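You operate a simulated robot arm through the tools that you are given. There is no shell and no other tool.

The job below is to be done with a simulated robot arm. You get a single attempt, and the scene is never put back.

Task
Set the controls near the top of the tinting bench. At the end: the purple lid knob is turned to mark back; the green lid knob is turned to mark back; the blue lid knob is turned to mark back; the red lid knob is turned to mark back; whatever was shut is shut again. Leave all else as you found it, and nothing knocked over.

The check looks at the end state, three seconds after you hand in, the way a careful person would. Anything else that was tipped, shoved, dropped, spilled or broken makes it a failure. A push-on lid holds only when it is set on centred and level and pressed home; a screw cap is set on level and turned clockwise until tight.

Robot
A 7-joint arm with a three-finger gripper, fixed in place. Base frame: the origin is at the foot of the arm, x ahead of it, y to its left, z up; the work surface is at about z = 0.85. Units: m, degrees, N and s.
Its first joint turns from -166.0 to 166.0 degrees. Payload 2.69 kg.
The tool frame sits at the grasp point between the pads (the TCP): z along the fingers, y along the line on which they close. The tips reach 0.03 m beyond it. Largest opening 0.128 m; the body of the gripper starts 0.117 m behind the TCP.
Orientation is that of the tool frame in the base frame, as a unit quaternion [x, y, z, w]. With the fingers straight down and closing along the base's y, the tool's x points along the base's -x, its y along +y and its z along -z.

Tools
- The arm moves only by the tool servo_tool. Its argument "series" is a list of rows, each an object of numbers (a shift or turn left out is 0, a gripper value left out holds the last): "x", "y", "z": the shift along the base's x, y, z in units of 100 mm (1.0 is 100 mm); "rx", "ry", "rz": the turn, a rotation vector about the base's x, y, z in units of 60 degrees (1.0 is 60 degrees); "grip": the closure in counts, from 0 (fully open) to 255 (shut). In form: [{"x": .., "y": .., "z": .., "rx": .., "ry": .., "rz": .., "grip": ..}, ...]. A call has 1 to 20 rows; each row is the pose to reach, as a shift and turn from the pose commanded when the call began. A call with a number of a shift or a turn outside -1 to 1 is refused whole. A row lasts 0.2 s, in which the tool goes at most 0.05 m and 8.6 degrees; a call with a longer step from one row to the next is refused whole, and so is a gripper value outside its range. A pose out of reach is approached as far as the arm can. The call stops where the force on the tool passes 40 N (or 10 N more than at its start, if that is more) or the arm is blocked; 0.2 s more then pass. The fingers move at their own pace and stop on an object; they squeeze with about 34 N. The grip force told is the motor's: it shows also when the fingers shut on nothing. Time passes only in rows, and 0.2 s behind the last, so rows that repeat a pose let the fingers close. It gives the time, the measured TCP pose, the force on the tool (base axes), the opening and the grip force at its end, in the units of the frame above (readings bear some noise), with the torque about the TCP (base axes, N m) and any sound that the robot's microphone picked up.
- Cameras (640 x 400 px; columns grow to the right, rows downward): "scene" is fixed at [0.064, -0.6568, 1.8501]; the picture's right is [0.76, -0.65, 0.00], its down [-0.27, -0.32, -0.91] and it looks along [0.59, 0.69, -0.42] (base axes); focal length 350 px, centre (320, 200). "wrist" rides on the gripper at [0.058, 0.054, -0.131] in the tool frame; the picture's right is [-0.68, 0.74, 0.00], its down [-0.62, -0.56, -0.55] and it looks along [-0.40, -0.37, 0.84] (tool axes); focal length 234 px, centre (320, 200).
- snapshot(camera): a new picture of that camera. No time passes.
- lift_body(by): slides the trunk up (or, below 0, down) by that many m; the arm rides with it, the base frame stays. It gives what a move gives, with no picture.
- pixel_to_xyz(camera, pixels): for up to 12 pixels [column, row] of the newest picture of that camera ("zoom" is the newest enlarged one), the place [x, y, z] in the base frame of the surface seen there, good to about 0.002 m, but the place of the scene camera against the robot may be out by one fixed shift of up to 0.018 m in any direction. No time passes.
- inspect(camera, box): a new picture of the part [left, top, right, bottom] of that camera's present view, enlarged. No time passes.
- finish_job(): hands the job in; it is judged then, once.

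Unless the task says otherwise, let go and move clear before handing in.

The tools are called after "Emit:" as name(argument=value, ...) on one line, values as JSON. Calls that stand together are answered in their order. servo_tool: Moves the arm, as the interface text tells. Its arguments: {"type":"object","properties":{"series":{"type":"array","items":{"type":"object","properties":{"x":{"type":"number"},"y":{"type":"number"},"z":{"type":"number"},"rx":{"type":"number"},"ry":{"type":"number"},"rz":{"type":"number"},"grip":{"type":"number"}}}}},"required":["series"]} The other tools are called the same way: lift_body (by) slides the trunk up or down; snapshot (camera) takes a picture; pixel_to_xyz (camera, pixels) gives the place of the surface under pixels of a picture; inspect (camera, box) takes an enlarged picture of a part of a camera's view; finish_job () hands the job in.

At the start:

```text
clock: 0.0
tool_pos: [0.5142, 0.2994, 1.3786]
tcp_rot: [0.0, 1.0, 0.0, 0.001]
wrist_force: [-0.1, 0.2, 1.0]
wrist_torque: [-0.01, -0.02, -0.01]
finger_gap: 0.1279
finger_force: 0.0
trunk travel left (down, up): [-0.15, 0.2]
```

scene: 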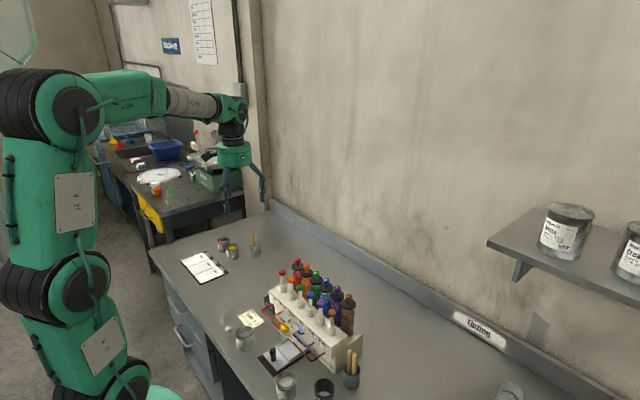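
wrist: 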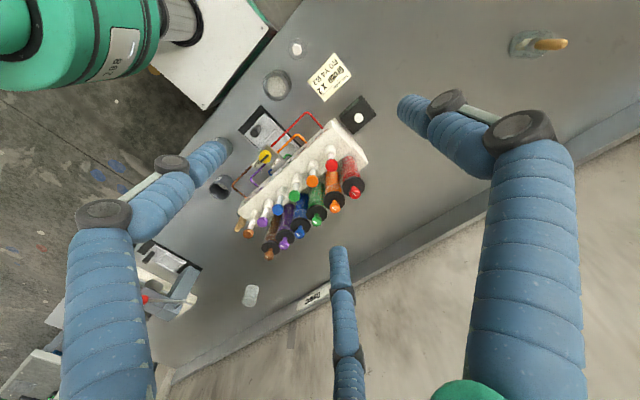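

The scene shows a rack of coloured bottles around pixel (310,300) on the bench. I'll zoom in on it to find the lid knobs before moving.

Emit:
inspect(camera="scene", box=[220, 230, 380, 400])

Emit:
inspect(camera="wrist", box=[200, 80, 400, 280])

```text
2.35 times, centred on (300, 315) of scene
```

zoom: 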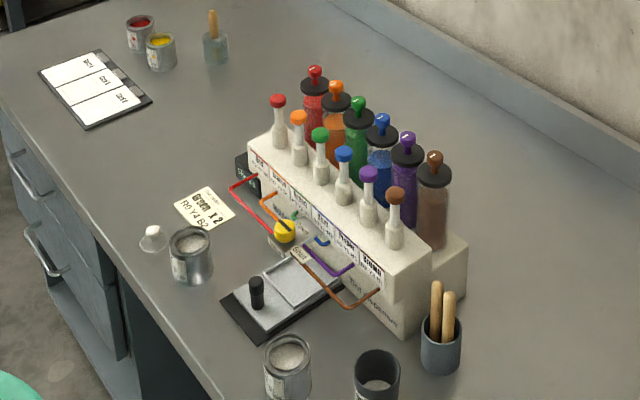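

```text
2.00 times, centred on (300, 180) of wrist
```

zoom: 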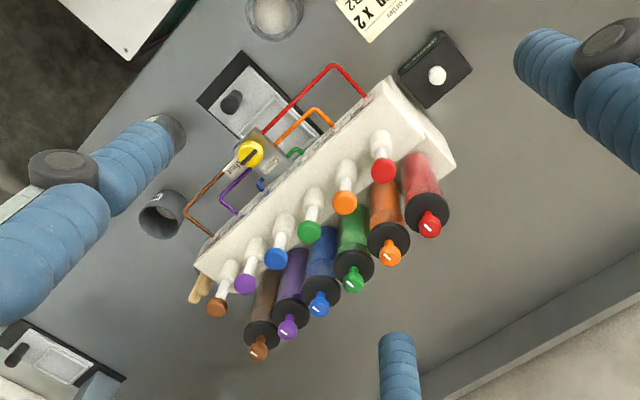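

The zoom shows canisters with coloured lid knobs, each with a white mark, behind a row of pump plungers. I'll read the knob positions in 3D, starting from the scene zoom.

Emit:
inspect(camera="scene", box=[280, 250, 370, 306])

```text
7.11 times, centred on (325, 278) of scene
```

zoom: 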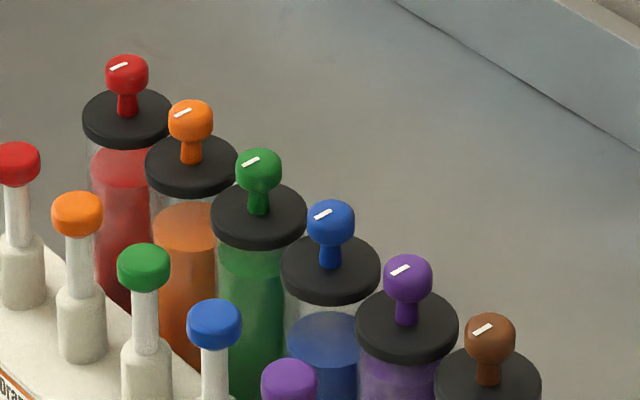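

The marks are short white bars on the knob tops, for example red at (118,66) in the zoom. I'll measure the knobs and caps in 3D.

Emit:
pixel_to_xyz(camera="zoom", pixels=[[127, 63], [191, 108], [259, 158], [331, 208], [408, 263], [490, 322], [118, 66], [182, 112], [250, 161], [322, 214], [400, 270], [482, 329]])

Emit:
inspect(camera="wrist", box=[255, 130, 375, 270])

```text
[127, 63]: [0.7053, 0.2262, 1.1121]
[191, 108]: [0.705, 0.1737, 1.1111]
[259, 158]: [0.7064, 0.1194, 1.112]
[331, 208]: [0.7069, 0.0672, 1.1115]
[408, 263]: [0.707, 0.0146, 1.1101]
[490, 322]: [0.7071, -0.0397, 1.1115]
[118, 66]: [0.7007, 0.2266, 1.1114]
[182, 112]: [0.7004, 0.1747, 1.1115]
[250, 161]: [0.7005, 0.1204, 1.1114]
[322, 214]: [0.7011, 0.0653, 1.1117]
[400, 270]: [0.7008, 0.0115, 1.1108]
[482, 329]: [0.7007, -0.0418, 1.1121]
```

```text
2.86 times, centred on (315, 200) of wrist
```

zoom: 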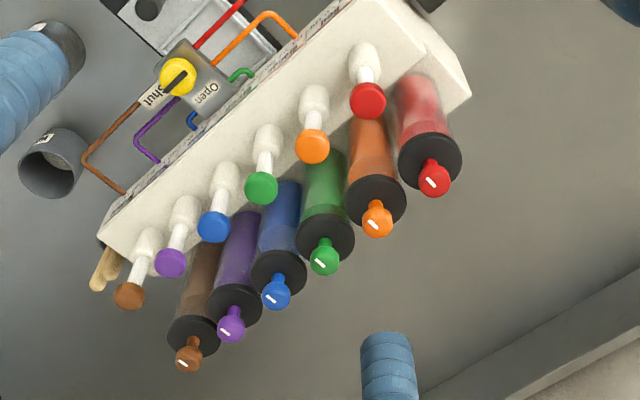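

All six marks sit on the near side (x≈0.7007 against a knob centre of about 0.706), so they face front. Back is therefore +x, toward the wall, and there is also a yellow Open/Shut valve to look at. I'll move the wrist camera closer to see the knobs and valve well.

Emit:
servo_tool(series=[{"x": 0.2, "y": -0.25, "z": -0.1}, {"x": 0.4, "y": -0.5, "z": -0.2}, {"x": 0.6, "y": -0.75, "z": -0.3}, {"x": 0.8, "y": -1.0, "z": -0.5}, {"x": 0.9, "y": -1.0, "z": -0.8}, {"x": 0.9, "y": -1.0, "z": -0.9}, {"x": 0.9, "y": -1.0, "z": -0.9}])

```text
clock: 1.6
tool_pos: [0.6027, 0.2004, 1.2888]
tcp_rot: [0.0, 1.0, 0.0, 0.0]
wrist_force: [0.7, 0.6, 0.0]
wrist_torque: [0.02, 0.02, 0.05]
finger_gap: 0.1281
finger_force: 0.1
trunk travel left (down, up): [-0.15, 0.2]
```

The arm reached (0.603, 0.200, 1.289) with no contact. Next I'll take pictures from both cameras.

Emit:
snapshot(camera="wrist")

Emit:
snapshot(camera="scene")

```text
taken
```

wrist: 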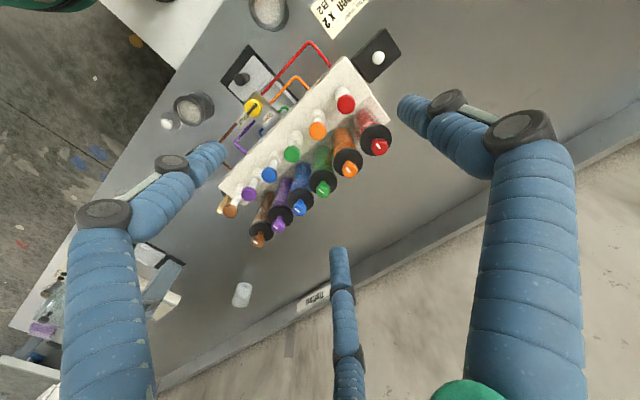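

```text
taken
```

scene: 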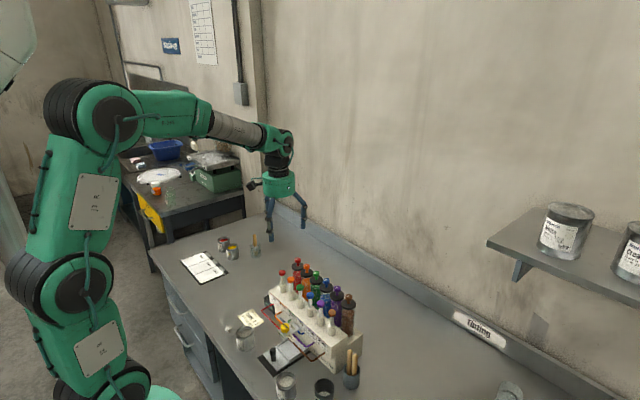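

The wrist view shows blue finger parts at (200,160), (420,110) and (340,300). I'll zoom in on the gripper, knobs and valve.

Emit:
inspect(camera="scene", box=[240, 120, 330, 250])

Emit:
inspect(camera="wrist", box=[210, 70, 400, 260])

Emit:
inspect(camera="scene", box=[250, 290, 340, 370])

```text
3.08 times, centred on (285, 185) of scene
```

zoom: 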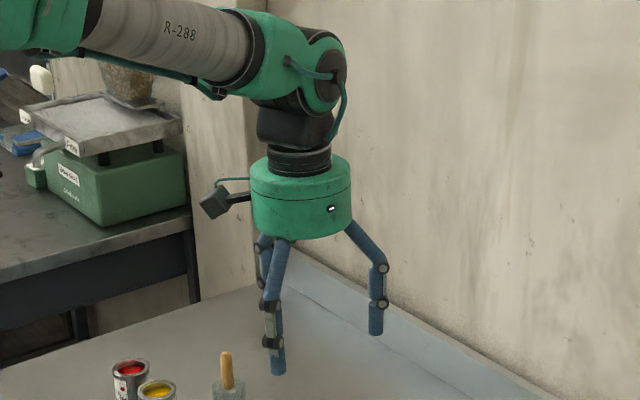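

```text
2.11 times, centred on (305, 165) of wrist
```

zoom: 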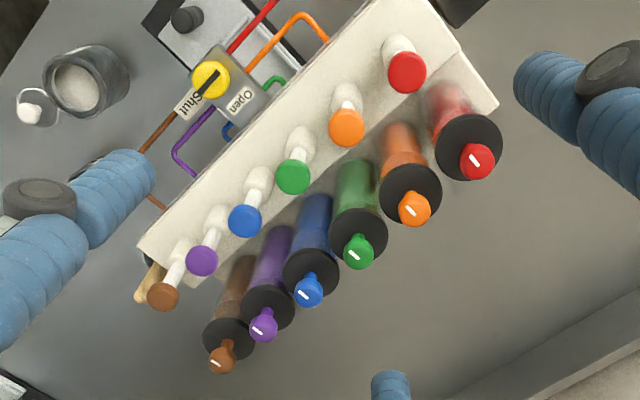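

```text
5.00 times, centred on (295, 330) of scene
```

zoom: 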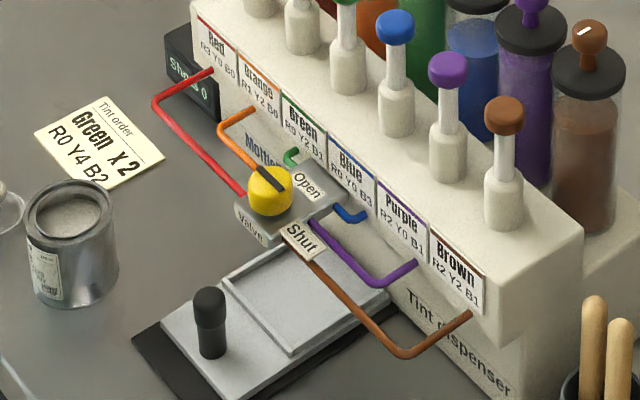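

Visually the gripper has three fingers at 120° (tips near (220,150), (400,105), (337,250)), so I'll keep clearance for all of them. The valve arrow is at Shut and I'll leave it there. I'll measure the knobs from the wrist view, which is tied to the robot frame.

Emit:
inspect(camera="wrist", box=[240, 80, 400, 250])

```text
2.35 times, centred on (320, 165) of wrist
```

zoom: 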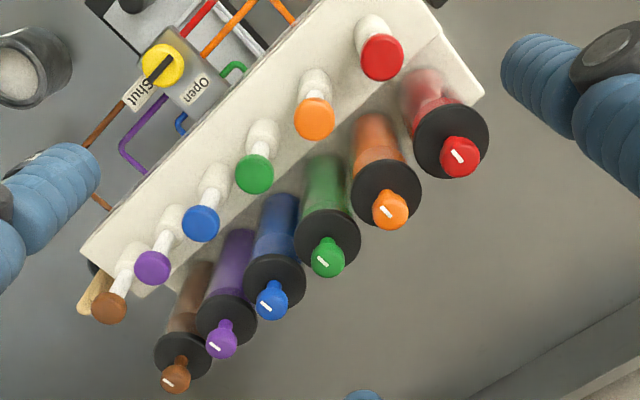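

Emit:
pixel_to_xyz(camera="zoom", pixels=[[459, 156], [386, 211], [322, 262], [266, 306], [214, 346], [169, 382], [464, 161], [328, 258], [382, 58], [470, 125], [430, 140], [255, 175]])

```text
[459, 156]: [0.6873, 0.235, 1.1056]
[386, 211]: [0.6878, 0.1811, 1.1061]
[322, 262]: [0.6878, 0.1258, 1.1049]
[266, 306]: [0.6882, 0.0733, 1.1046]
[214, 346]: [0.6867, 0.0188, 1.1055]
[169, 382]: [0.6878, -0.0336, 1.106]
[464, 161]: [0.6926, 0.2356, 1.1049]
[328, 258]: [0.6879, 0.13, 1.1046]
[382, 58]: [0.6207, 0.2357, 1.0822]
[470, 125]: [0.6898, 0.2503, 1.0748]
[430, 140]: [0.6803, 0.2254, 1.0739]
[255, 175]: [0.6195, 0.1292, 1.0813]
```

In the robot frame the knob tops are at z≈1.105, the lid tops at ≈1.074 and the pump caps at (0.62, y, 1.082), with a knob pitch of about 0.054 m. I'll hover over the red knob for a close view of its mark and centre.

Emit:
servo_tool(series=[{"x": 0.25, "y": 0.1, "z": 0}, {"x": 0.5, "y": 0.2, "z": -0.1}, {"x": 0.75, "y": 0.3, "z": -0.3}, {"x": 0.9, "y": 0.35, "z": -0.6}, {"x": 0.9, "y": 0.35, "z": -0.9}, {"x": 0.9, "y": 0.35, "z": -0.95}, {"x": 0.9, "y": 0.35, "z": -0.95}])

Emit:
snapshot(camera="wrist")

Emit:
snapshot(camera="scene")

```text
clock: 3.2
tool_pos: [0.6947, 0.2355, 1.1945]
tcp_rot: [0.001, 1.0, -0.001, 0.0]
wrist_force: [-0.1, 0.0, 0.5]
wrist_torque: [0.02, -0.03, -0.01]
finger_gap: 0.1278
finger_force: 0.1
trunk travel left (down, up): [-0.15, 0.2]
```

```text
taken
```

wrist: 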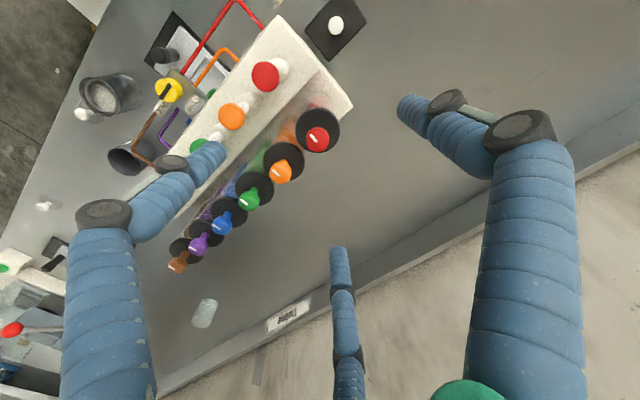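

```text
taken
```

scene: 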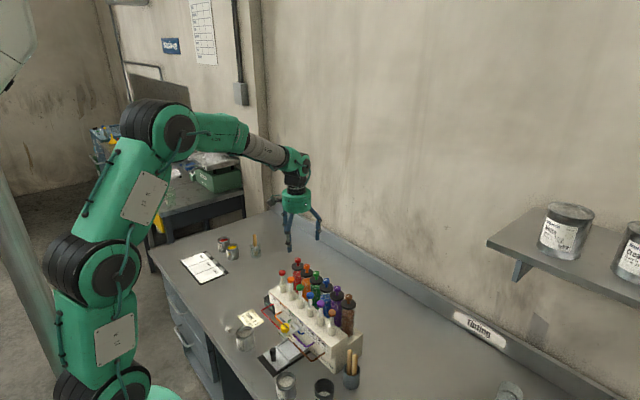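

Emit:
inspect(camera="wrist", box=[280, 100, 350, 160])

```text
6.67 times, centred on (315, 130) of wrist
```

zoom: 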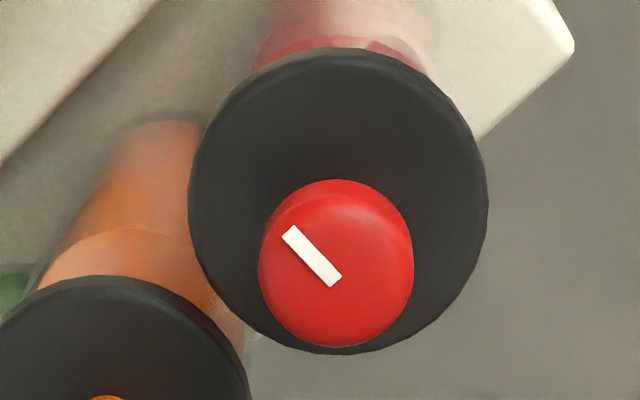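

The red knob is clear now: its mark runs from near the centre (336,282) out to (288,233), which is the front (-x) side. I'll measure the knob edges and lid rim to find the centre.

Emit:
pixel_to_xyz(camera="zoom", pixels=[[288, 233], [336, 282], [312, 258], [265, 275], [405, 265], [340, 335], [345, 215], [335, 272], [205, 150], [480, 210], [330, 60], [400, 330]])

```text
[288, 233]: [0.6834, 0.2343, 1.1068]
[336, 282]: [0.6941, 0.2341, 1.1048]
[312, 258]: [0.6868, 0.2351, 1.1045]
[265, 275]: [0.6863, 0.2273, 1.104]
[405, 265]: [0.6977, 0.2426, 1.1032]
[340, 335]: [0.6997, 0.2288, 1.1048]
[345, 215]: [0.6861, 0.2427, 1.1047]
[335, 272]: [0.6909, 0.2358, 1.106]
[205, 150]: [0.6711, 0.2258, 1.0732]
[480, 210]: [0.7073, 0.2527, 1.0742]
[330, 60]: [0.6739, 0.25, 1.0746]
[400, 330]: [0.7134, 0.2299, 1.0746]
```

The knob centre comes out at about (0.6925, 0.2353), diameter about 22 mm, with its mark at the front (-x). The plan is to pre-rotate the tool by +90° at hover, partly close the fingers, descend, grip, and turn 180°. First I'll test the wrist rotation.

Emit:
servo_tool(series=[{"x": -0.017, "y": 0.009, "rz": 0.125, "grip": 150}, {"x": -0.017, "y": 0.009, "rz": 0.25}, {"x": -0.017, "y": 0.009, "rz": 0.375}, {"x": -0.017, "y": 0.009, "rz": 0.5}, {"x": -0.017, "y": 0.009, "rz": 0.625}, {"x": -0.017, "y": 0.009, "rz": 0.75}, {"x": -0.017, "y": 0.009, "rz": 0.875}, {"x": -0.017, "y": 0.009, "rz": 1.0}, {"x": -0.017, "y": 0.009, "rz": 1.0}])

Emit:
snapshot(camera="wrist")

```text
clock: 5.2
tool_pos: [0.6922, 0.2362, 1.1953]
tcp_rot: [-0.501, 0.865, 0.0, 0.0]
wrist_force: [-0.2, -0.7, 0.5]
wrist_torque: [-0.01, 0.0, 0.01]
finger_gap: 0.053
finger_force: 0.1
trunk travel left (down, up): [-0.15, 0.2]
```

```text
taken
```

wrist: 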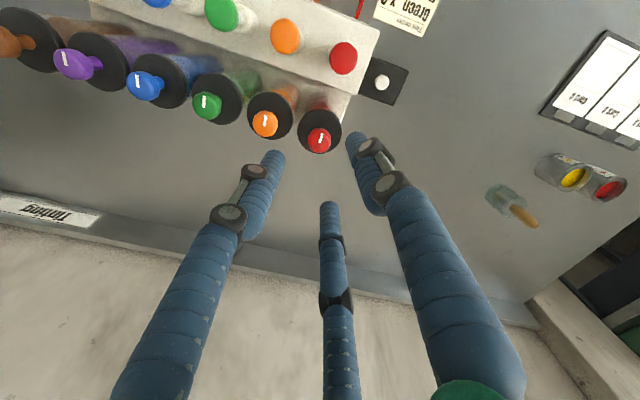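

The wrist turned +60° freely and the opening is 0.053 m. I'll add another +30° and come down partway, to TCP z≈1.15 so the tips stay above the knob, to check the centring.

Emit:
servo_tool(series=[{"rz": 0.125}, {"rz": 0.25}, {"rz": 0.375}, {"rz": 0.5}, {"rz": 0.5, "z": -0.2}, {"rz": 0.5, "z": -0.4}, {"rz": 0.5, "z": -0.45}, {"rz": 0.5, "z": -0.45}])

Emit:
snapshot(camera="wrist")

Emit:
inspect(camera="scene", box=[250, 200, 370, 300])

```text
clock: 7.0
tool_pos: [0.6926, 0.2365, 1.1486]
tcp_rot: [0.708, -0.706, -0.001, 0.0]
wrist_force: [-0.5, 0.1, -0.2]
wrist_torque: [0.0, -0.02, 0.02]
finger_gap: 0.0528
finger_force: 0.2
trunk travel left (down, up): [-0.15, 0.2]
```

```text
taken
```

wrist: 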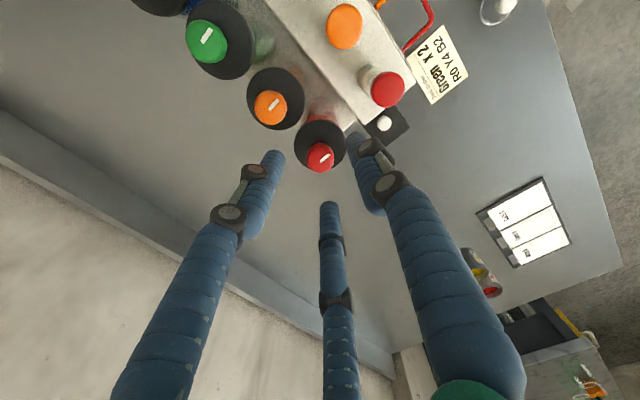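

```text
4.00 times, centred on (310, 250) of scene
```

zoom: 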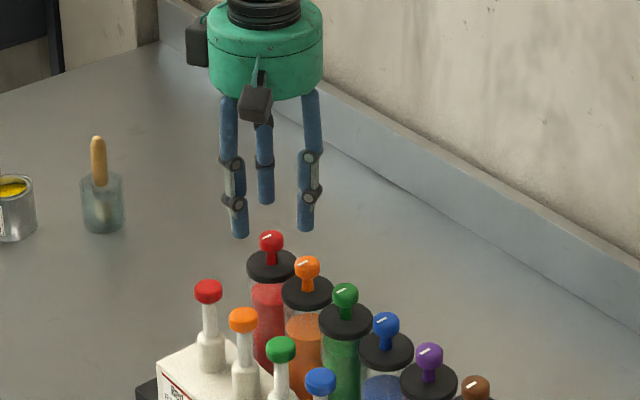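

The knob appears at (320,157), between the fingers as expected. I'll re-measure its centre from this closer view.

Emit:
inspect(camera="wrist", box=[290, 125, 350, 180])

```text
7.27 times, centred on (320, 152) of wrist
```

zoom: 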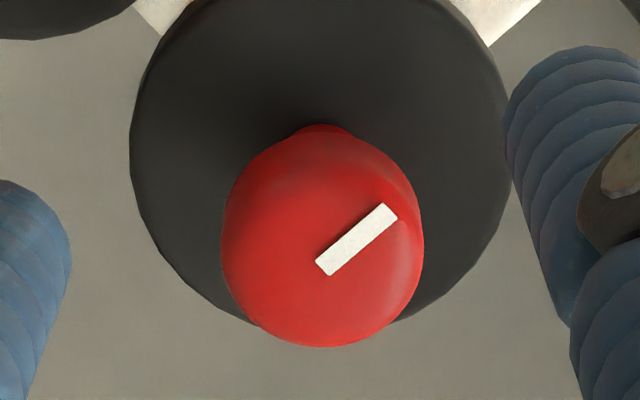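

Emit:
pixel_to_xyz(camera="zoom", pixels=[[325, 265], [390, 211], [235, 245], [415, 245], [322, 335], [322, 165], [140, 140], [495, 140], [322, 250], [260, 190], [390, 310], [230, 220]])

```text
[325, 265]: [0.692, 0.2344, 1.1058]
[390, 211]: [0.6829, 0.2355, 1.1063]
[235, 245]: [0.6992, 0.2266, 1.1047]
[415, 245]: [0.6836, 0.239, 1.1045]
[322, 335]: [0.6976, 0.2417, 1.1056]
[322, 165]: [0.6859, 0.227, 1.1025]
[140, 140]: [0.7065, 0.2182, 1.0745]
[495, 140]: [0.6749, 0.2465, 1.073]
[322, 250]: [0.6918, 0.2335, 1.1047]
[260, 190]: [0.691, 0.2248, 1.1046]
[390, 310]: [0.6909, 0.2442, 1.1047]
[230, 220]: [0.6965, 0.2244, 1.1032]
```

The centre is about (0.692, 0.2345), within 1 mm of the TCP. I'll descend so the tips stop near z≈1.082, above the lid at 1.074, with the fingers still open.

Emit:
servo_tool(series=[{"x": -0.005, "y": -0.008, "z": -0.1}, {"x": -0.005, "y": -0.008, "z": -0.2}, {"x": -0.005, "y": -0.008, "z": -0.3}, {"x": -0.005, "y": -0.008, "z": -0.366}, {"x": -0.005, "y": -0.008, "z": -0.366}])

Emit:
inspect(camera="scene", box=[260, 220, 350, 290])

Emit:
snapshot(camera="wrist")

```text
clock: 8.2
tool_pos: [0.6933, 0.2353, 1.1117]
tcp_rot: [0.708, -0.707, 0.0, 0.0]
wrist_force: [0.4, -0.2, -0.5]
wrist_torque: [0.03, 0.02, 0.02]
finger_gap: 0.0528
finger_force: 0.1
trunk travel left (down, up): [-0.15, 0.2]
```

```text
5.71 times, centred on (305, 255) of scene
```

zoom: 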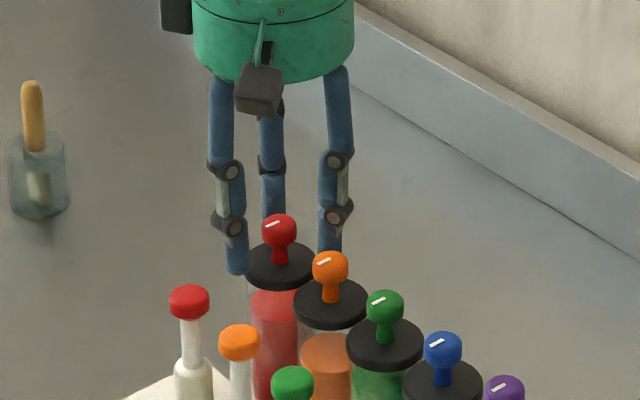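

```text
taken
```

wrist: 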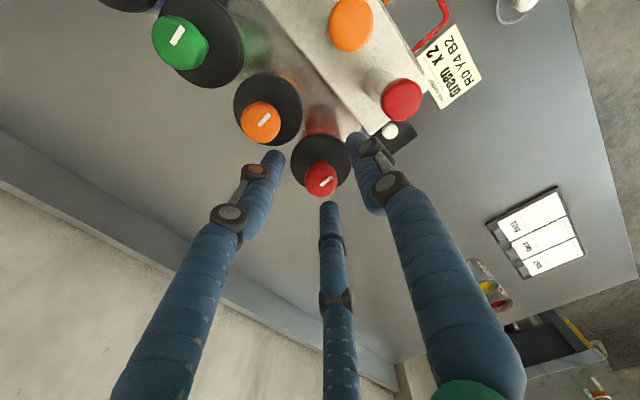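

The fingers straddle the knob with tips just above lid height and no contact. I'll close on it now.

Emit:
servo_tool(series=[{"grip": 180}, {"grip": 255}, {"grip": 255}, {"grip": 255}])

Emit:
snapshot(camera="wrist")

```text
clock: 9.2
tool_pos: [0.6924, 0.2358, 1.1122]
tcp_rot: [-0.707, 0.707, -0.001, 0.001]
wrist_force: [-8.5, 0.9, -0.6]
wrist_torque: [0.11, 0.44, 0.01]
finger_gap: 0.0226
finger_force: 44.9
trunk travel left (down, up): [-0.15, 0.2]
```

```text
taken
```

wrist: 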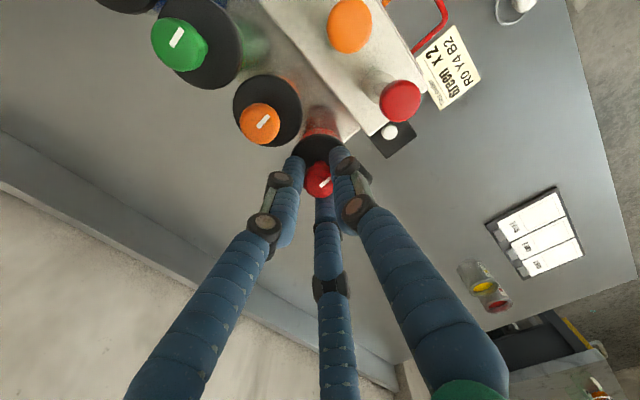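

The knob is gripped at 22.6 mm. The -8.5 N force in x says the knob centre is slightly toward -x, so I'll ease the tool 0.8 mm that way before turning.

Emit:
servo_tool(series=[{"x": -0.004}, {"x": -0.008}, {"x": -0.008}])

```text
clock: 10.0
tool_pos: [0.692, 0.2363, 1.1137]
tcp_rot: [0.707, -0.707, -0.001, 0.0]
wrist_force: [-1.9, 0.3, -4.1]
wrist_torque: [-0.04, -0.04, -0.01]
finger_gap: 0.0226
finger_force: 44.5
trunk travel left (down, up): [-0.15, 0.2]
```

The side force has dropped to about -2 N. I'll make a trial clockwise turn of 20° and watch the torque and the mark.

Emit:
servo_tool(series=[{"x": -0.002, "rz": -0.083}, {"x": -0.002, "rz": -0.166}, {"x": -0.002, "rz": -0.25}, {"x": -0.002, "rz": -0.333}])

Emit:
inspect(camera="scene", box=[260, 220, 350, 290])

Emit:
snapshot(camera="wrist")

```text
clock: 11.0
tool_pos: [0.6915, 0.2359, 1.1124]
tcp_rot: [-0.573, 0.82, 0.0, 0.0]
wrist_force: [2.4, 0.6, 0.1]
wrist_torque: [-0.04, -0.09, 0.54]
finger_gap: 0.0215
finger_force: 44.6
trunk travel left (down, up): [-0.15, 0.2]
```

```text
5.71 times, centred on (305, 255) of scene
```

zoom: 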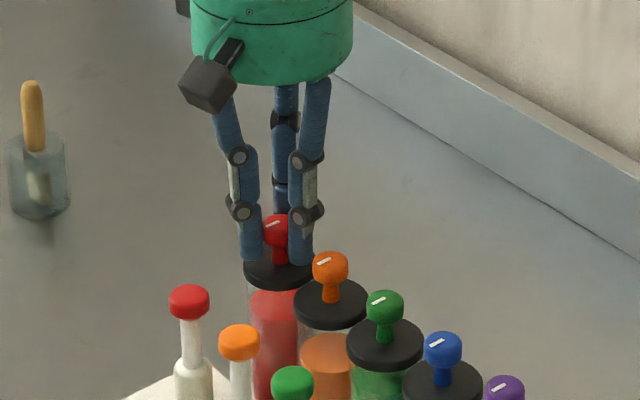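

```text
taken
```

wrist: 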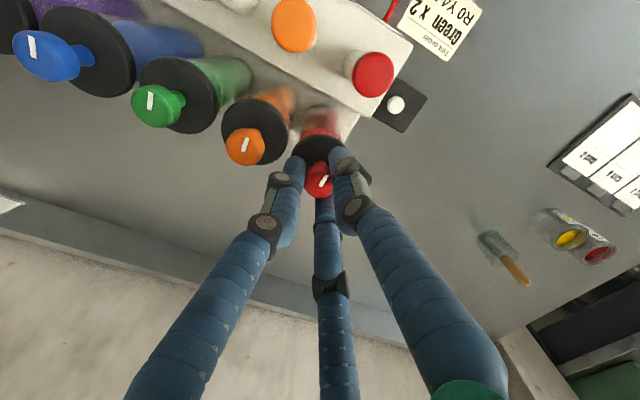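

The torque rose to 0.54 N·m resisting the clockwise turn and the gap shrank slightly. I'll check in the zoom whether the red mark moved relative to the orange one.

Emit:
inspect(camera="wrist", box=[220, 100, 360, 210])

```text
3.64 times, centred on (290, 155) of wrist
```

zoom: 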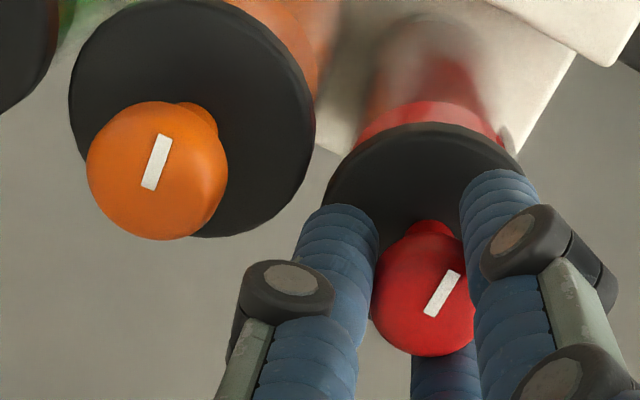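

The orange mark sits at about 73° and the red at about 59°, so the red knob may have moved a little or slipped. I'll return and try 20° counterclockwise to compare.

Emit:
servo_tool(series=[{"rz": 0.083}, {"rz": 0.166}, {"rz": 0.25}, {"rz": 0.333}])

Emit:
inspect(camera="wrist", box=[220, 90, 360, 210])

```text
clock: 12.0
tool_pos: [0.6912, 0.2344, 1.1125]
tcp_rot: [0.708, -0.706, -0.001, 0.0]
wrist_force: [4.8, -1.8, 4.2]
wrist_torque: [-0.02, -0.11, -0.01]
finger_gap: 0.0217
finger_force: 45.0
trunk travel left (down, up): [-0.15, 0.2]
```

```text
3.33 times, centred on (290, 150) of wrist
```

zoom: 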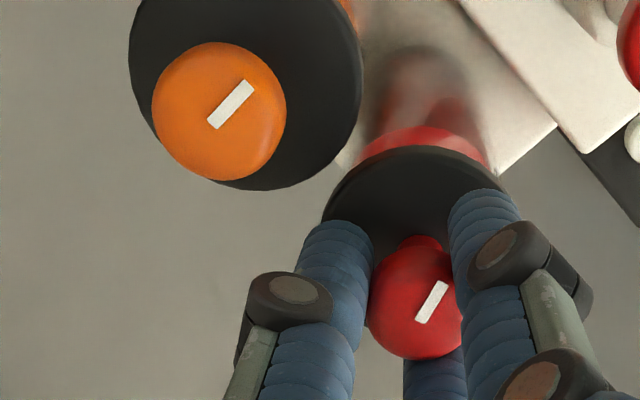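

Turning counterclockwise ran freely (torque about 0) and the red mark followed the tool, while clockwise met a stop. The knobs therefore turn counterclockwise. I'll release, rise clear, and rotate the tool back toward -90° to regrip for the full sweep.

Emit:
servo_tool(series=[{"grip": 150}, {"grip": 150}, {"z": 0.2}, {"z": 0.45}, {"z": 0.45, "rz": -0.125}, {"z": 0.45, "rz": -0.25}, {"z": 0.45, "rz": -0.375}, {"z": 0.45, "rz": -0.5}, {"z": 0.45, "rz": -0.625}, {"z": 0.45, "rz": -0.75}, {"z": 0.45, "rz": -0.875}, {"z": 0.45, "rz": -1.0}, {"z": 0.45, "rz": -1.0}])

Emit:
inspect(camera="wrist", box=[200, 60, 400, 200])

```text
clock: 14.8
tool_pos: [0.6924, 0.2342, 1.1567]
tcp_rot: [-0.259, 0.966, 0.0, 0.0]
wrist_force: [-0.3, 0.1, -0.3]
wrist_torque: [0.02, 0.01, 0.0]
finger_gap: 0.0526
finger_force: 0.0
trunk travel left (down, up): [-0.15, 0.2]
```

```text
2.86 times, centred on (300, 130) of wrist
```

zoom: 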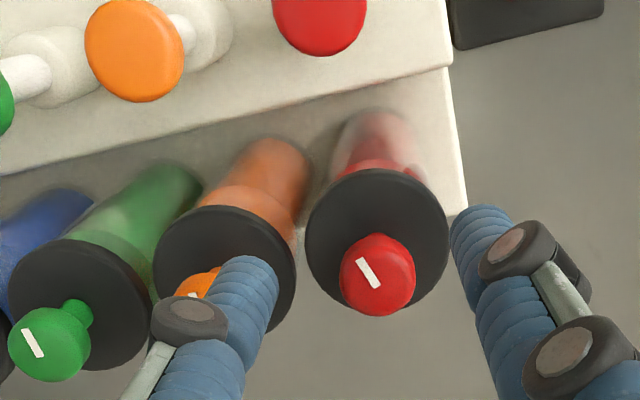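

The red mark now looks parallel to the green one, so the knob is close to its original position. I'll carry on rotating to about -90°, then grip and test counterclockwise properly.

Emit:
servo_tool(series=[{"rz": -0.125}, {"rz": -0.25}, {"rz": -0.375}, {"rz": -0.5}, {"rz": -0.625}, {"rz": -0.75}, {"rz": -0.875}, {"rz": -1.0}, {"rz": -1.0}])

Emit:
servo_tool(series=[{"rz": -0.125}, {"rz": -0.25}, {"rz": -0.375}, {"rz": -0.5}, {"rz": -0.625}, {"rz": -0.75}, {"rz": -0.875}, {"rz": -1.0}, {"rz": -1.0}])

Emit:
snapshot(camera="wrist")

```text
clock: 16.8
tool_pos: [0.692, 0.2356, 1.1586]
tcp_rot: [0.259, 0.966, 0.0, 0.001]
wrist_force: [0.0, -0.3, 0.7]
wrist_torque: [0.02, 0.01, -0.01]
finger_gap: 0.0533
finger_force: 0.0
trunk travel left (down, up): [-0.15, 0.2]
```

```text
clock: 18.8
tool_pos: [0.6907, 0.2353, 1.1576]
tcp_rot: [0.707, 0.708, 0.0, -0.001]
wrist_force: [-0.1, 0.3, 0.0]
wrist_torque: [0.0, 0.0, 0.0]
finger_gap: 0.053
finger_force: 0.2
trunk travel left (down, up): [-0.15, 0.2]
```

```text
taken
```

wrist: 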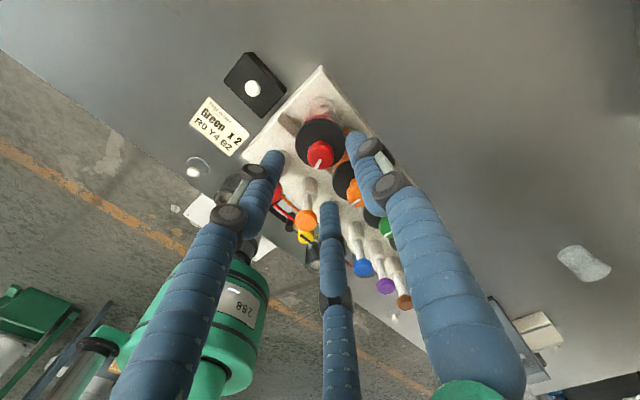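

The tool is now at -90°, with the knob at (320,155) in the wrist view. I'll re-measure the centre from this side before descending.

Emit:
inspect(camera="wrist", box=[280, 105, 360, 180])

```text
5.33 times, centred on (320, 142) of wrist
```

zoom: 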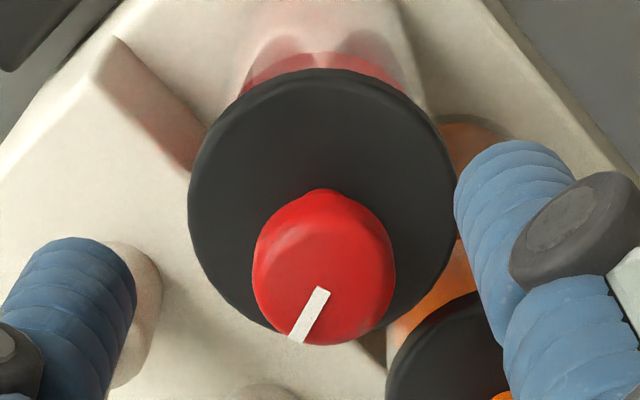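

Emit:
pixel_to_xyz(camera="zoom", pixels=[[324, 290], [296, 336], [325, 280], [262, 275], [385, 275], [325, 335], [322, 220], [275, 235], [375, 320], [370, 230], [280, 320]])

```text
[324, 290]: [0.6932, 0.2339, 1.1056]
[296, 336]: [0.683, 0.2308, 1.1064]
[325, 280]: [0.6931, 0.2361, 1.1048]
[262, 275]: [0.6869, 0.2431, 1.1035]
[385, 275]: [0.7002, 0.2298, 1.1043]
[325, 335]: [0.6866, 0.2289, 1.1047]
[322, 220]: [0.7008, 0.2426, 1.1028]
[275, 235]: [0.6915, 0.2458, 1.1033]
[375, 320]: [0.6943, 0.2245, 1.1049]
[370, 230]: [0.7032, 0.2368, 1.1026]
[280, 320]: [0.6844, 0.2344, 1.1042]
```

The 3D points show the red mark now pointing along (-0.96,-0.29), so the knob did turn about 17° counterclockwise and stayed there. I'll descend and grip again at -90°.

Emit:
servo_tool(series=[{"x": 0.003, "z": -0.15}, {"x": 0.003, "z": -0.3}, {"x": 0.003, "z": -0.45}, {"x": 0.003, "z": -0.45}, {"x": 0.003, "z": -0.45, "grip": 190}, {"x": 0.003, "z": -0.45, "grip": 255}, {"x": 0.003, "z": -0.45, "grip": 255}])

```text
clock: 20.4
tool_pos: [0.6923, 0.235, 1.112]
tcp_rot: [0.707, 0.708, 0.0, 0.0]
wrist_force: [-0.9, 3.0, -0.7]
wrist_torque: [0.07, 0.0, 0.03]
finger_gap: 0.0218
finger_force: 45.3
trunk travel left (down, up): [-0.15, 0.2]
```

The grip is good at 21.8 mm with low side forces. I'll turn counterclockwise 60°.

Emit:
servo_tool(series=[{"rz": 0.1}, {"rz": 0.2}, {"rz": 0.3}, {"rz": 0.4}, {"rz": 0.5}, {"rz": 0.6}, {"rz": 0.7}, {"rz": 0.8}, {"rz": 0.9}, {"rz": 1.0}, {"rz": 1.0}])

Emit:
snapshot(camera="wrist")

Emit:
inspect(camera="scene", box=[260, 220, 350, 290])

```text
clock: 22.8
tool_pos: [0.6921, 0.2352, 1.1126]
tcp_rot: [0.259, 0.966, 0.0, 0.0]
wrist_force: [4.7, -0.5, 0.1]
wrist_torque: [-0.07, -0.09, 0.01]
finger_gap: 0.0214
finger_force: 45.0
trunk travel left (down, up): [-0.15, 0.2]
```

```text
taken
```

wrist: 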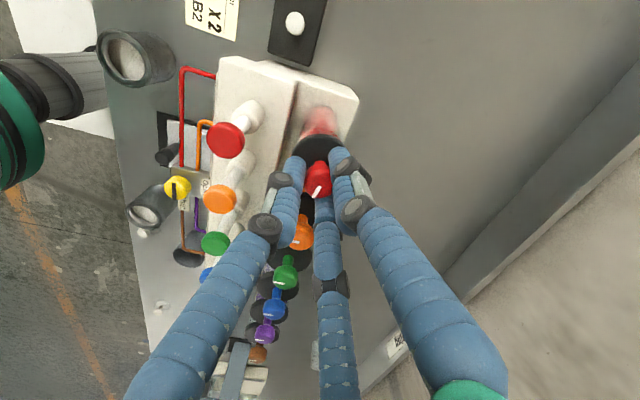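

```text
5.71 times, centred on (305, 255) of scene
```

zoom: 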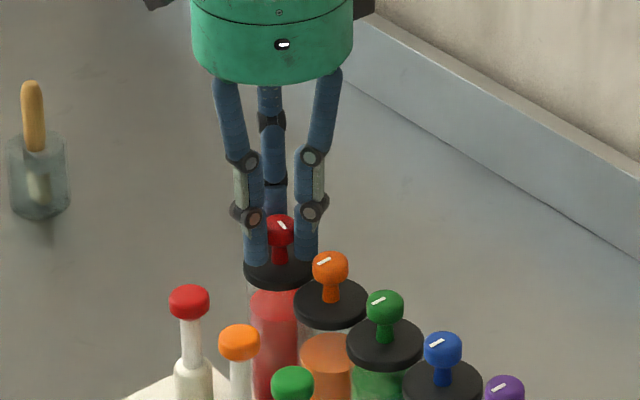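

The mark on red is following, now pointing mostly toward -y, with torque near zero. I'll continue with another 60°.

Emit:
servo_tool(series=[{"rz": 0.1}, {"rz": 0.2}, {"rz": 0.3}, {"rz": 0.4}, {"rz": 0.5}, {"rz": 0.6}, {"rz": 0.7}, {"rz": 0.8}, {"rz": 0.9}, {"rz": 1.0}, {"rz": 1.0}])

Emit:
servo_tool(series=[{"rz": 0.1}, {"rz": 0.2}, {"rz": 0.3}, {"rz": 0.4}, {"rz": 0.5}, {"rz": 0.6}, {"rz": 0.6}])

Emit:
inspect(camera="scene", box=[260, 220, 350, 290])

Emit:
inspect(camera="wrist", box=[220, 90, 380, 210])

```text
clock: 25.2
tool_pos: [0.6918, 0.2349, 1.1121]
tcp_rot: [-0.259, 0.966, 0.0, 0.001]
wrist_force: [3.6, 1.7, 2.7]
wrist_torque: [0.16, -0.12, 0.04]
finger_gap: 0.0217
finger_force: 44.7
trunk travel left (down, up): [-0.15, 0.2]
```

```text
clock: 26.8
tool_pos: [0.6923, 0.2351, 1.1122]
tcp_rot: [-0.545, 0.838, 0.0, 0.0]
wrist_force: [6.2, -0.4, 2.3]
wrist_torque: [-0.03, -0.18, 0.03]
finger_gap: 0.0216
finger_force: 44.5
trunk travel left (down, up): [-0.15, 0.2]
```

```text
5.71 times, centred on (305, 255) of scene
```

zoom: 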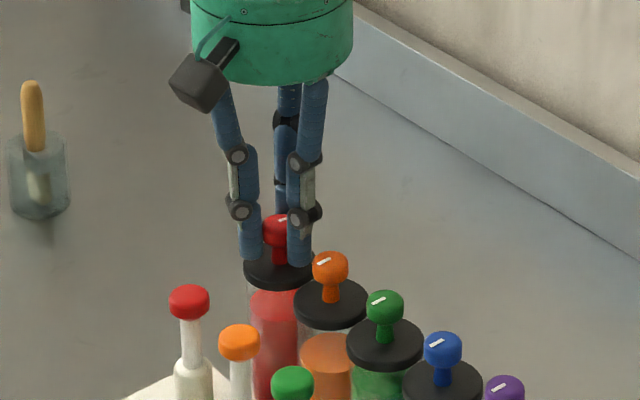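

```text
3.33 times, centred on (300, 150) of wrist
```

zoom: 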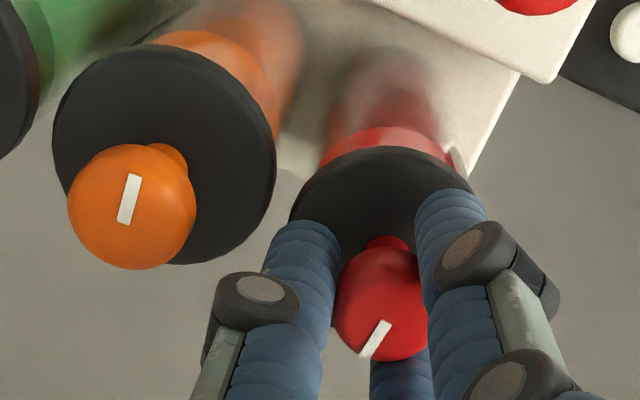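

The red mark is now on the far side, and the 36° turn kept zero torque. I'll measure its exact direction.

Emit:
pixel_to_xyz(camera="zoom", pixels=[[386, 325], [367, 353], [377, 338], [132, 180], [123, 218]])

```text
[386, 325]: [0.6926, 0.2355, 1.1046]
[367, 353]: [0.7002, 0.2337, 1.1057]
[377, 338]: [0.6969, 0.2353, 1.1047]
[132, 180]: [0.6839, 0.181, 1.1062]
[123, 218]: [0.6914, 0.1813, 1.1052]
```

The mark direction is about -7 to -13° from +x. I'll turn 10° more and re-measure.

Emit:
servo_tool(series=[{"rz": 0.06}, {"rz": 0.12}, {"rz": 0.167}, {"rz": 0.167}])

Emit:
inspect(camera="wrist", box=[290, 150, 370, 210])

```text
clock: 27.8
tool_pos: [0.6924, 0.2357, 1.1121]
tcp_rot: [-0.616, 0.788, 0.0, 0.0]
wrist_force: [4.2, -0.3, 1.7]
wrist_torque: [0.01, -0.07, -0.03]
finger_gap: 0.0218
finger_force: 44.7
trunk travel left (down, up): [-0.15, 0.2]
```

```text
6.67 times, centred on (330, 180) of wrist
```

zoom: 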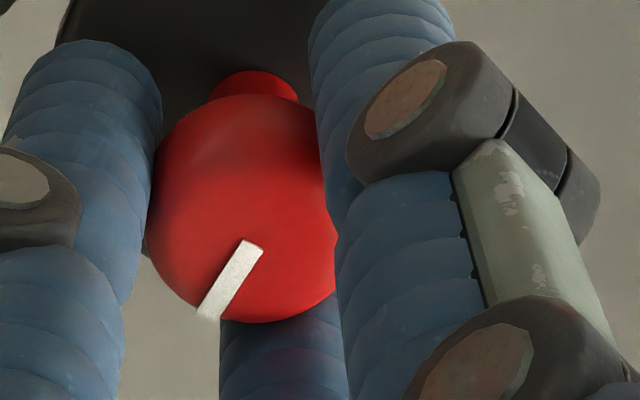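

Emit:
pixel_to_xyz(camera="zoom", pixels=[[252, 247], [212, 307], [232, 277], [240, 265], [222, 293]])

```text
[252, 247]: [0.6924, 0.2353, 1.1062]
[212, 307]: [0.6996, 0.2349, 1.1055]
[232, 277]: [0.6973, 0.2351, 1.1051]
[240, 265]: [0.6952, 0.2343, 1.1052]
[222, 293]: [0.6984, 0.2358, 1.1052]
```

The mark now runs along (+0.0072, -0.0004), within about 3° of straight back. I'll release, rise, and verify from above.

Emit:
servo_tool(series=[{"grip": 150}, {"grip": 150}, {"z": 0.2}, {"z": 0.5}, {"z": 0.6}, {"z": 0.6}])

Emit:
inspect(camera="wrist", box=[280, 100, 360, 170])

Emit:
snapshot(camera="wrist")

```text
clock: 29.2
tool_pos: [0.6916, 0.2346, 1.1724]
tcp_rot: [-0.616, 0.788, 0.0, 0.0]
wrist_force: [0.2, 0.0, 0.0]
wrist_torque: [0.04, 0.02, 0.01]
finger_gap: 0.0526
finger_force: 0.0
trunk travel left (down, up): [-0.15, 0.2]
```

```text
5.71 times, centred on (320, 135) of wrist
```

zoom: 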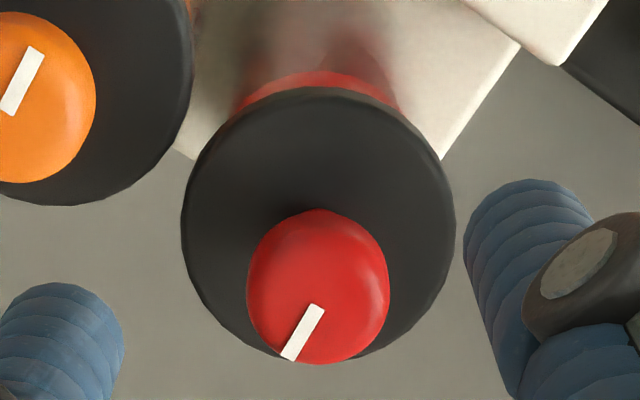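

```text
taken
```

wrist: 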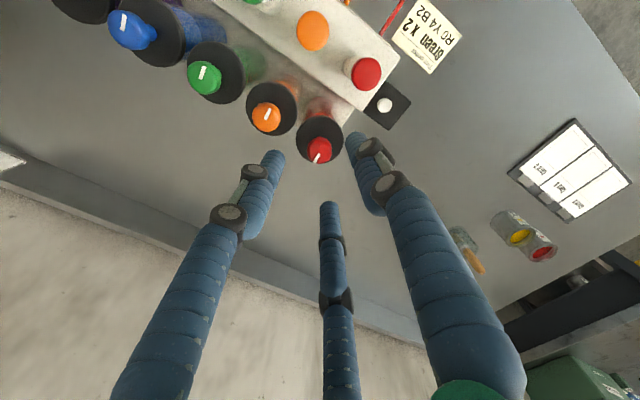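

Emit:
pixel_to_xyz(camera="zoom", pixels=[[318, 309], [290, 355], [304, 332], [38, 52], [10, 110]])

Emit:
inspect(camera="wrist", box=[170, 30, 250, 100])

```text
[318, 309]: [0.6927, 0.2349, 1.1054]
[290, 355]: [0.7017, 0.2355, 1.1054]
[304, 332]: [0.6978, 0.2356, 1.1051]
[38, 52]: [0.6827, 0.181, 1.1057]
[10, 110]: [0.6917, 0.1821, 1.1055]
```

```text
5.71 times, centred on (210, 65) of wrist
```

zoom: 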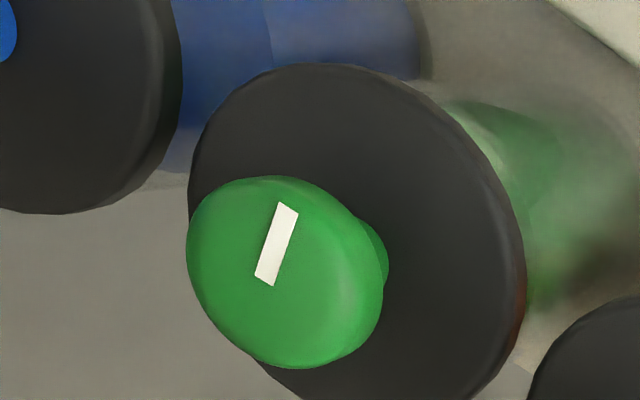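

The red mark runs (0.6927,0.2349)→(0.7017,0.2355), so red points straight back. Next I'll locate the green knob and move over it while unwinding the wrist.

Emit:
pixel_to_xyz(camera="zoom", pixels=[[285, 207], [266, 280], [275, 243], [195, 250], [370, 290], [280, 360], [300, 185], [215, 205], [345, 340]])

Emit:
servo_tool(series=[{"y": -0.13, "rz": -0.125}, {"y": -0.26, "rz": -0.25}, {"y": -0.39, "rz": -0.375}, {"y": -0.52, "rz": -0.5}, {"y": -0.65, "rz": -0.625}, {"y": -0.78, "rz": -0.75}, {"y": -0.91, "rz": -0.875}, {"y": -1.0, "rz": -1.0}, {"y": -1.0, "rz": -1.0}])

Emit:
servo_tool(series=[{"y": -0.04, "rz": -0.125}, {"y": -0.08, "rz": -0.25}, {"y": -0.08, "rz": -0.375}, {"y": -0.08, "rz": -0.5}, {"y": -0.08, "rz": -0.625}, {"y": -0.08, "rz": -0.75}, {"y": -0.08, "rz": -0.875}, {"y": -0.08, "rz": -1.0}, {"y": -0.08, "rz": -1.0}])

Emit:
snapshot(camera="wrist")

```text
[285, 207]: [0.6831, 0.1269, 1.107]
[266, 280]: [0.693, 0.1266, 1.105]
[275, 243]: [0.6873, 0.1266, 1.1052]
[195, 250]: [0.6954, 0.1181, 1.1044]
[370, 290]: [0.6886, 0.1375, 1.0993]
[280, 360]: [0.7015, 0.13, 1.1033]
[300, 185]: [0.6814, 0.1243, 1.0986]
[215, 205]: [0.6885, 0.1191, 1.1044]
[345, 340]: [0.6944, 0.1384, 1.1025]
```

```text
clock: 31.2
tool_pos: [0.6906, 0.1357, 1.1721]
tcp_rot: [-0.139, 0.99, 0.0, 0.0]
wrist_force: [-0.9, -0.9, -0.2]
wrist_torque: [-0.02, 0.03, -0.01]
finger_gap: 0.053
finger_force: 0.1
trunk travel left (down, up): [-0.15, 0.2]
```

```text
clock: 33.2
tool_pos: [0.691, 0.1267, 1.1714]
tcp_rot: [0.375, 0.927, 0.0, 0.0]
wrist_force: [-0.2, 0.3, -0.6]
wrist_torque: [0.03, 0.02, -0.04]
finger_gap: 0.0526
finger_force: 0.0
trunk travel left (down, up): [-0.15, 0.2]
```

```text
taken
```

wrist: 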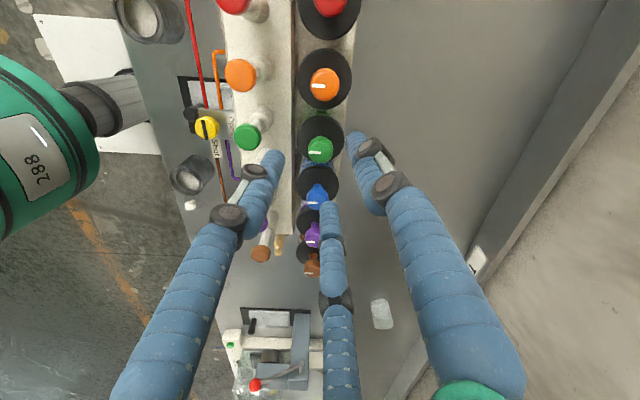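

The tool is at -44°, over green at (0.691,0.1267). I'll rotate the remaining 46° to -90° and check the alignment.

Emit:
servo_tool(series=[{"rz": -0.128}, {"rz": -0.256}, {"rz": -0.384}, {"rz": -0.512}, {"rz": -0.64}, {"rz": -0.767}, {"rz": -0.767, "z": -0.1}, {"rz": -0.767, "z": -0.15}, {"rz": -0.767, "z": -0.15}])

Emit:
inspect(camera="wrist", box=[260, 100, 380, 190])

```text
clock: 35.2
tool_pos: [0.6911, 0.1269, 1.1573]
tcp_rot: [0.707, 0.707, 0.0, 0.001]
wrist_force: [-0.1, 0.6, -0.1]
wrist_torque: [0.02, 0.03, -0.01]
finger_gap: 0.0528
finger_force: 0.1
trunk travel left (down, up): [-0.15, 0.2]
```

```text
4.44 times, centred on (320, 145) of wrist
```

zoom: 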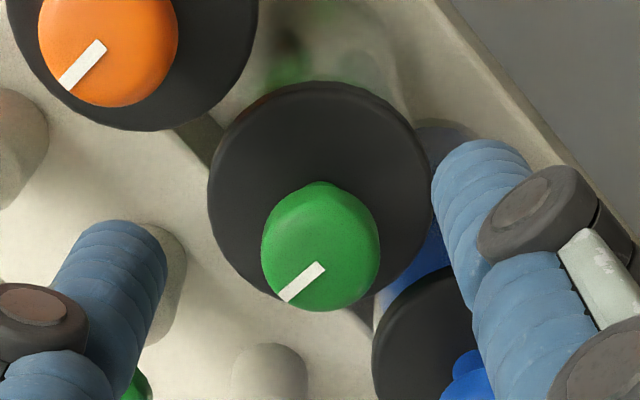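

Green's cap centre is at wrist pixel (320,156), the same spot red had before a good grip. I'll descend and close.

Emit:
servo_tool(series=[{"z": -0.15}, {"z": -0.3}, {"z": -0.45}, {"z": -0.45}, {"z": -0.45, "grip": 190}, {"z": -0.45, "grip": 255}, {"z": -0.45, "grip": 255}])

```text
clock: 36.8
tool_pos: [0.6925, 0.1273, 1.1131]
tcp_rot: [0.707, 0.707, 0.0, 0.0]
wrist_force: [2.8, -2.1, -2.5]
wrist_torque: [-0.01, -0.25, 0.0]
finger_gap: 0.0225
finger_force: 45.0
trunk travel left (down, up): [-0.15, 0.2]
```

Gripped at 22.5 mm with small side forces. I'll turn counterclockwise 60° and check that the torque stays low.

Emit:
servo_tool(series=[{"rz": 0.1}, {"rz": 0.2}, {"rz": 0.3}, {"rz": 0.4}, {"rz": 0.5}, {"rz": 0.6}, {"rz": 0.7}, {"rz": 0.8}, {"rz": 0.9}, {"rz": 1.0}, {"rz": 1.0}])

Emit:
inspect(camera="scene", box=[260, 230, 370, 310])

```text
clock: 39.2
tool_pos: [0.692, 0.1281, 1.1121]
tcp_rot: [0.258, 0.966, 0.0, 0.0]
wrist_force: [3.1, 0.6, 1.8]
wrist_torque: [0.06, -0.14, -0.02]
finger_gap: 0.0223
finger_force: 44.8
trunk travel left (down, up): [-0.15, 0.2]
```

```text
5.00 times, centred on (315, 270) of scene
```

zoom: 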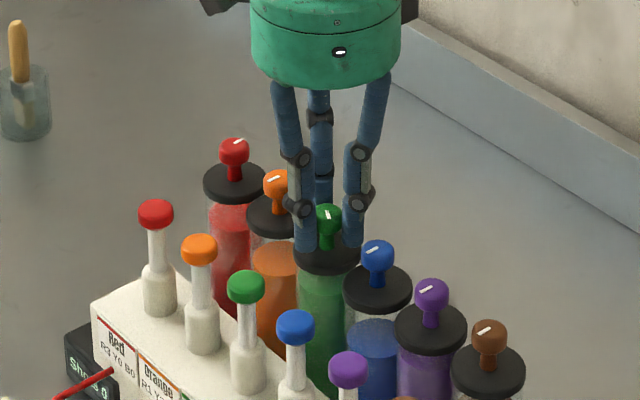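

Green is turning and its mark at (328,212) now points toward -y. Torque is about zero, so I'll continue for the remaining 120° in two calls.

Emit:
servo_tool(series=[{"rz": 0.1}, {"rz": 0.2}, {"rz": 0.3}, {"rz": 0.4}, {"rz": 0.5}, {"rz": 0.6}, {"rz": 0.7}, {"rz": 0.8}, {"rz": 0.9}, {"rz": 1.0}, {"rz": 1.0}])

Emit:
servo_tool(series=[{"rz": 0.1}, {"rz": 0.2}, {"rz": 0.3}, {"rz": 0.4}, {"rz": 0.5}, {"rz": 0.6}, {"rz": 0.7}, {"rz": 0.8}, {"rz": 0.9}, {"rz": 0.97}, {"rz": 0.97}])

Emit:
inspect(camera="wrist", box=[290, 150, 370, 210])

```text
clock: 41.6
tool_pos: [0.6926, 0.1263, 1.1124]
tcp_rot: [-0.26, 0.966, 0.001, 0.001]
wrist_force: [6.8, 3.1, 1.9]
wrist_torque: [0.07, -0.11, 0.01]
finger_gap: 0.0224
finger_force: 44.8
trunk travel left (down, up): [-0.15, 0.2]
```

```text
clock: 44.0
tool_pos: [0.6927, 0.1274, 1.1121]
tcp_rot: [-0.696, 0.718, 0.001, 0.001]
wrist_force: [7.1, 0.2, 2.3]
wrist_torque: [0.02, -0.21, 0.01]
finger_gap: 0.0225
finger_force: 44.8
trunk travel left (down, up): [-0.15, 0.2]
```

```text
6.67 times, centred on (330, 180) of wrist
```

zoom: 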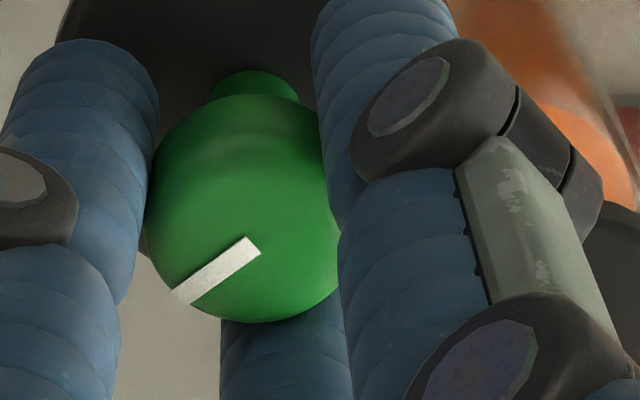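

Emit:
pixel_to_xyz(camera="zoom", pixels=[[252, 246], [180, 295], [216, 270], [235, 257], [198, 283]])

```text
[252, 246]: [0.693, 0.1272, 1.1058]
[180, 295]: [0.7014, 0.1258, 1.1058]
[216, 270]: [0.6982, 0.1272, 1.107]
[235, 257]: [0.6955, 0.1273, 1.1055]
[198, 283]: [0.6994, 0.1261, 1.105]
```

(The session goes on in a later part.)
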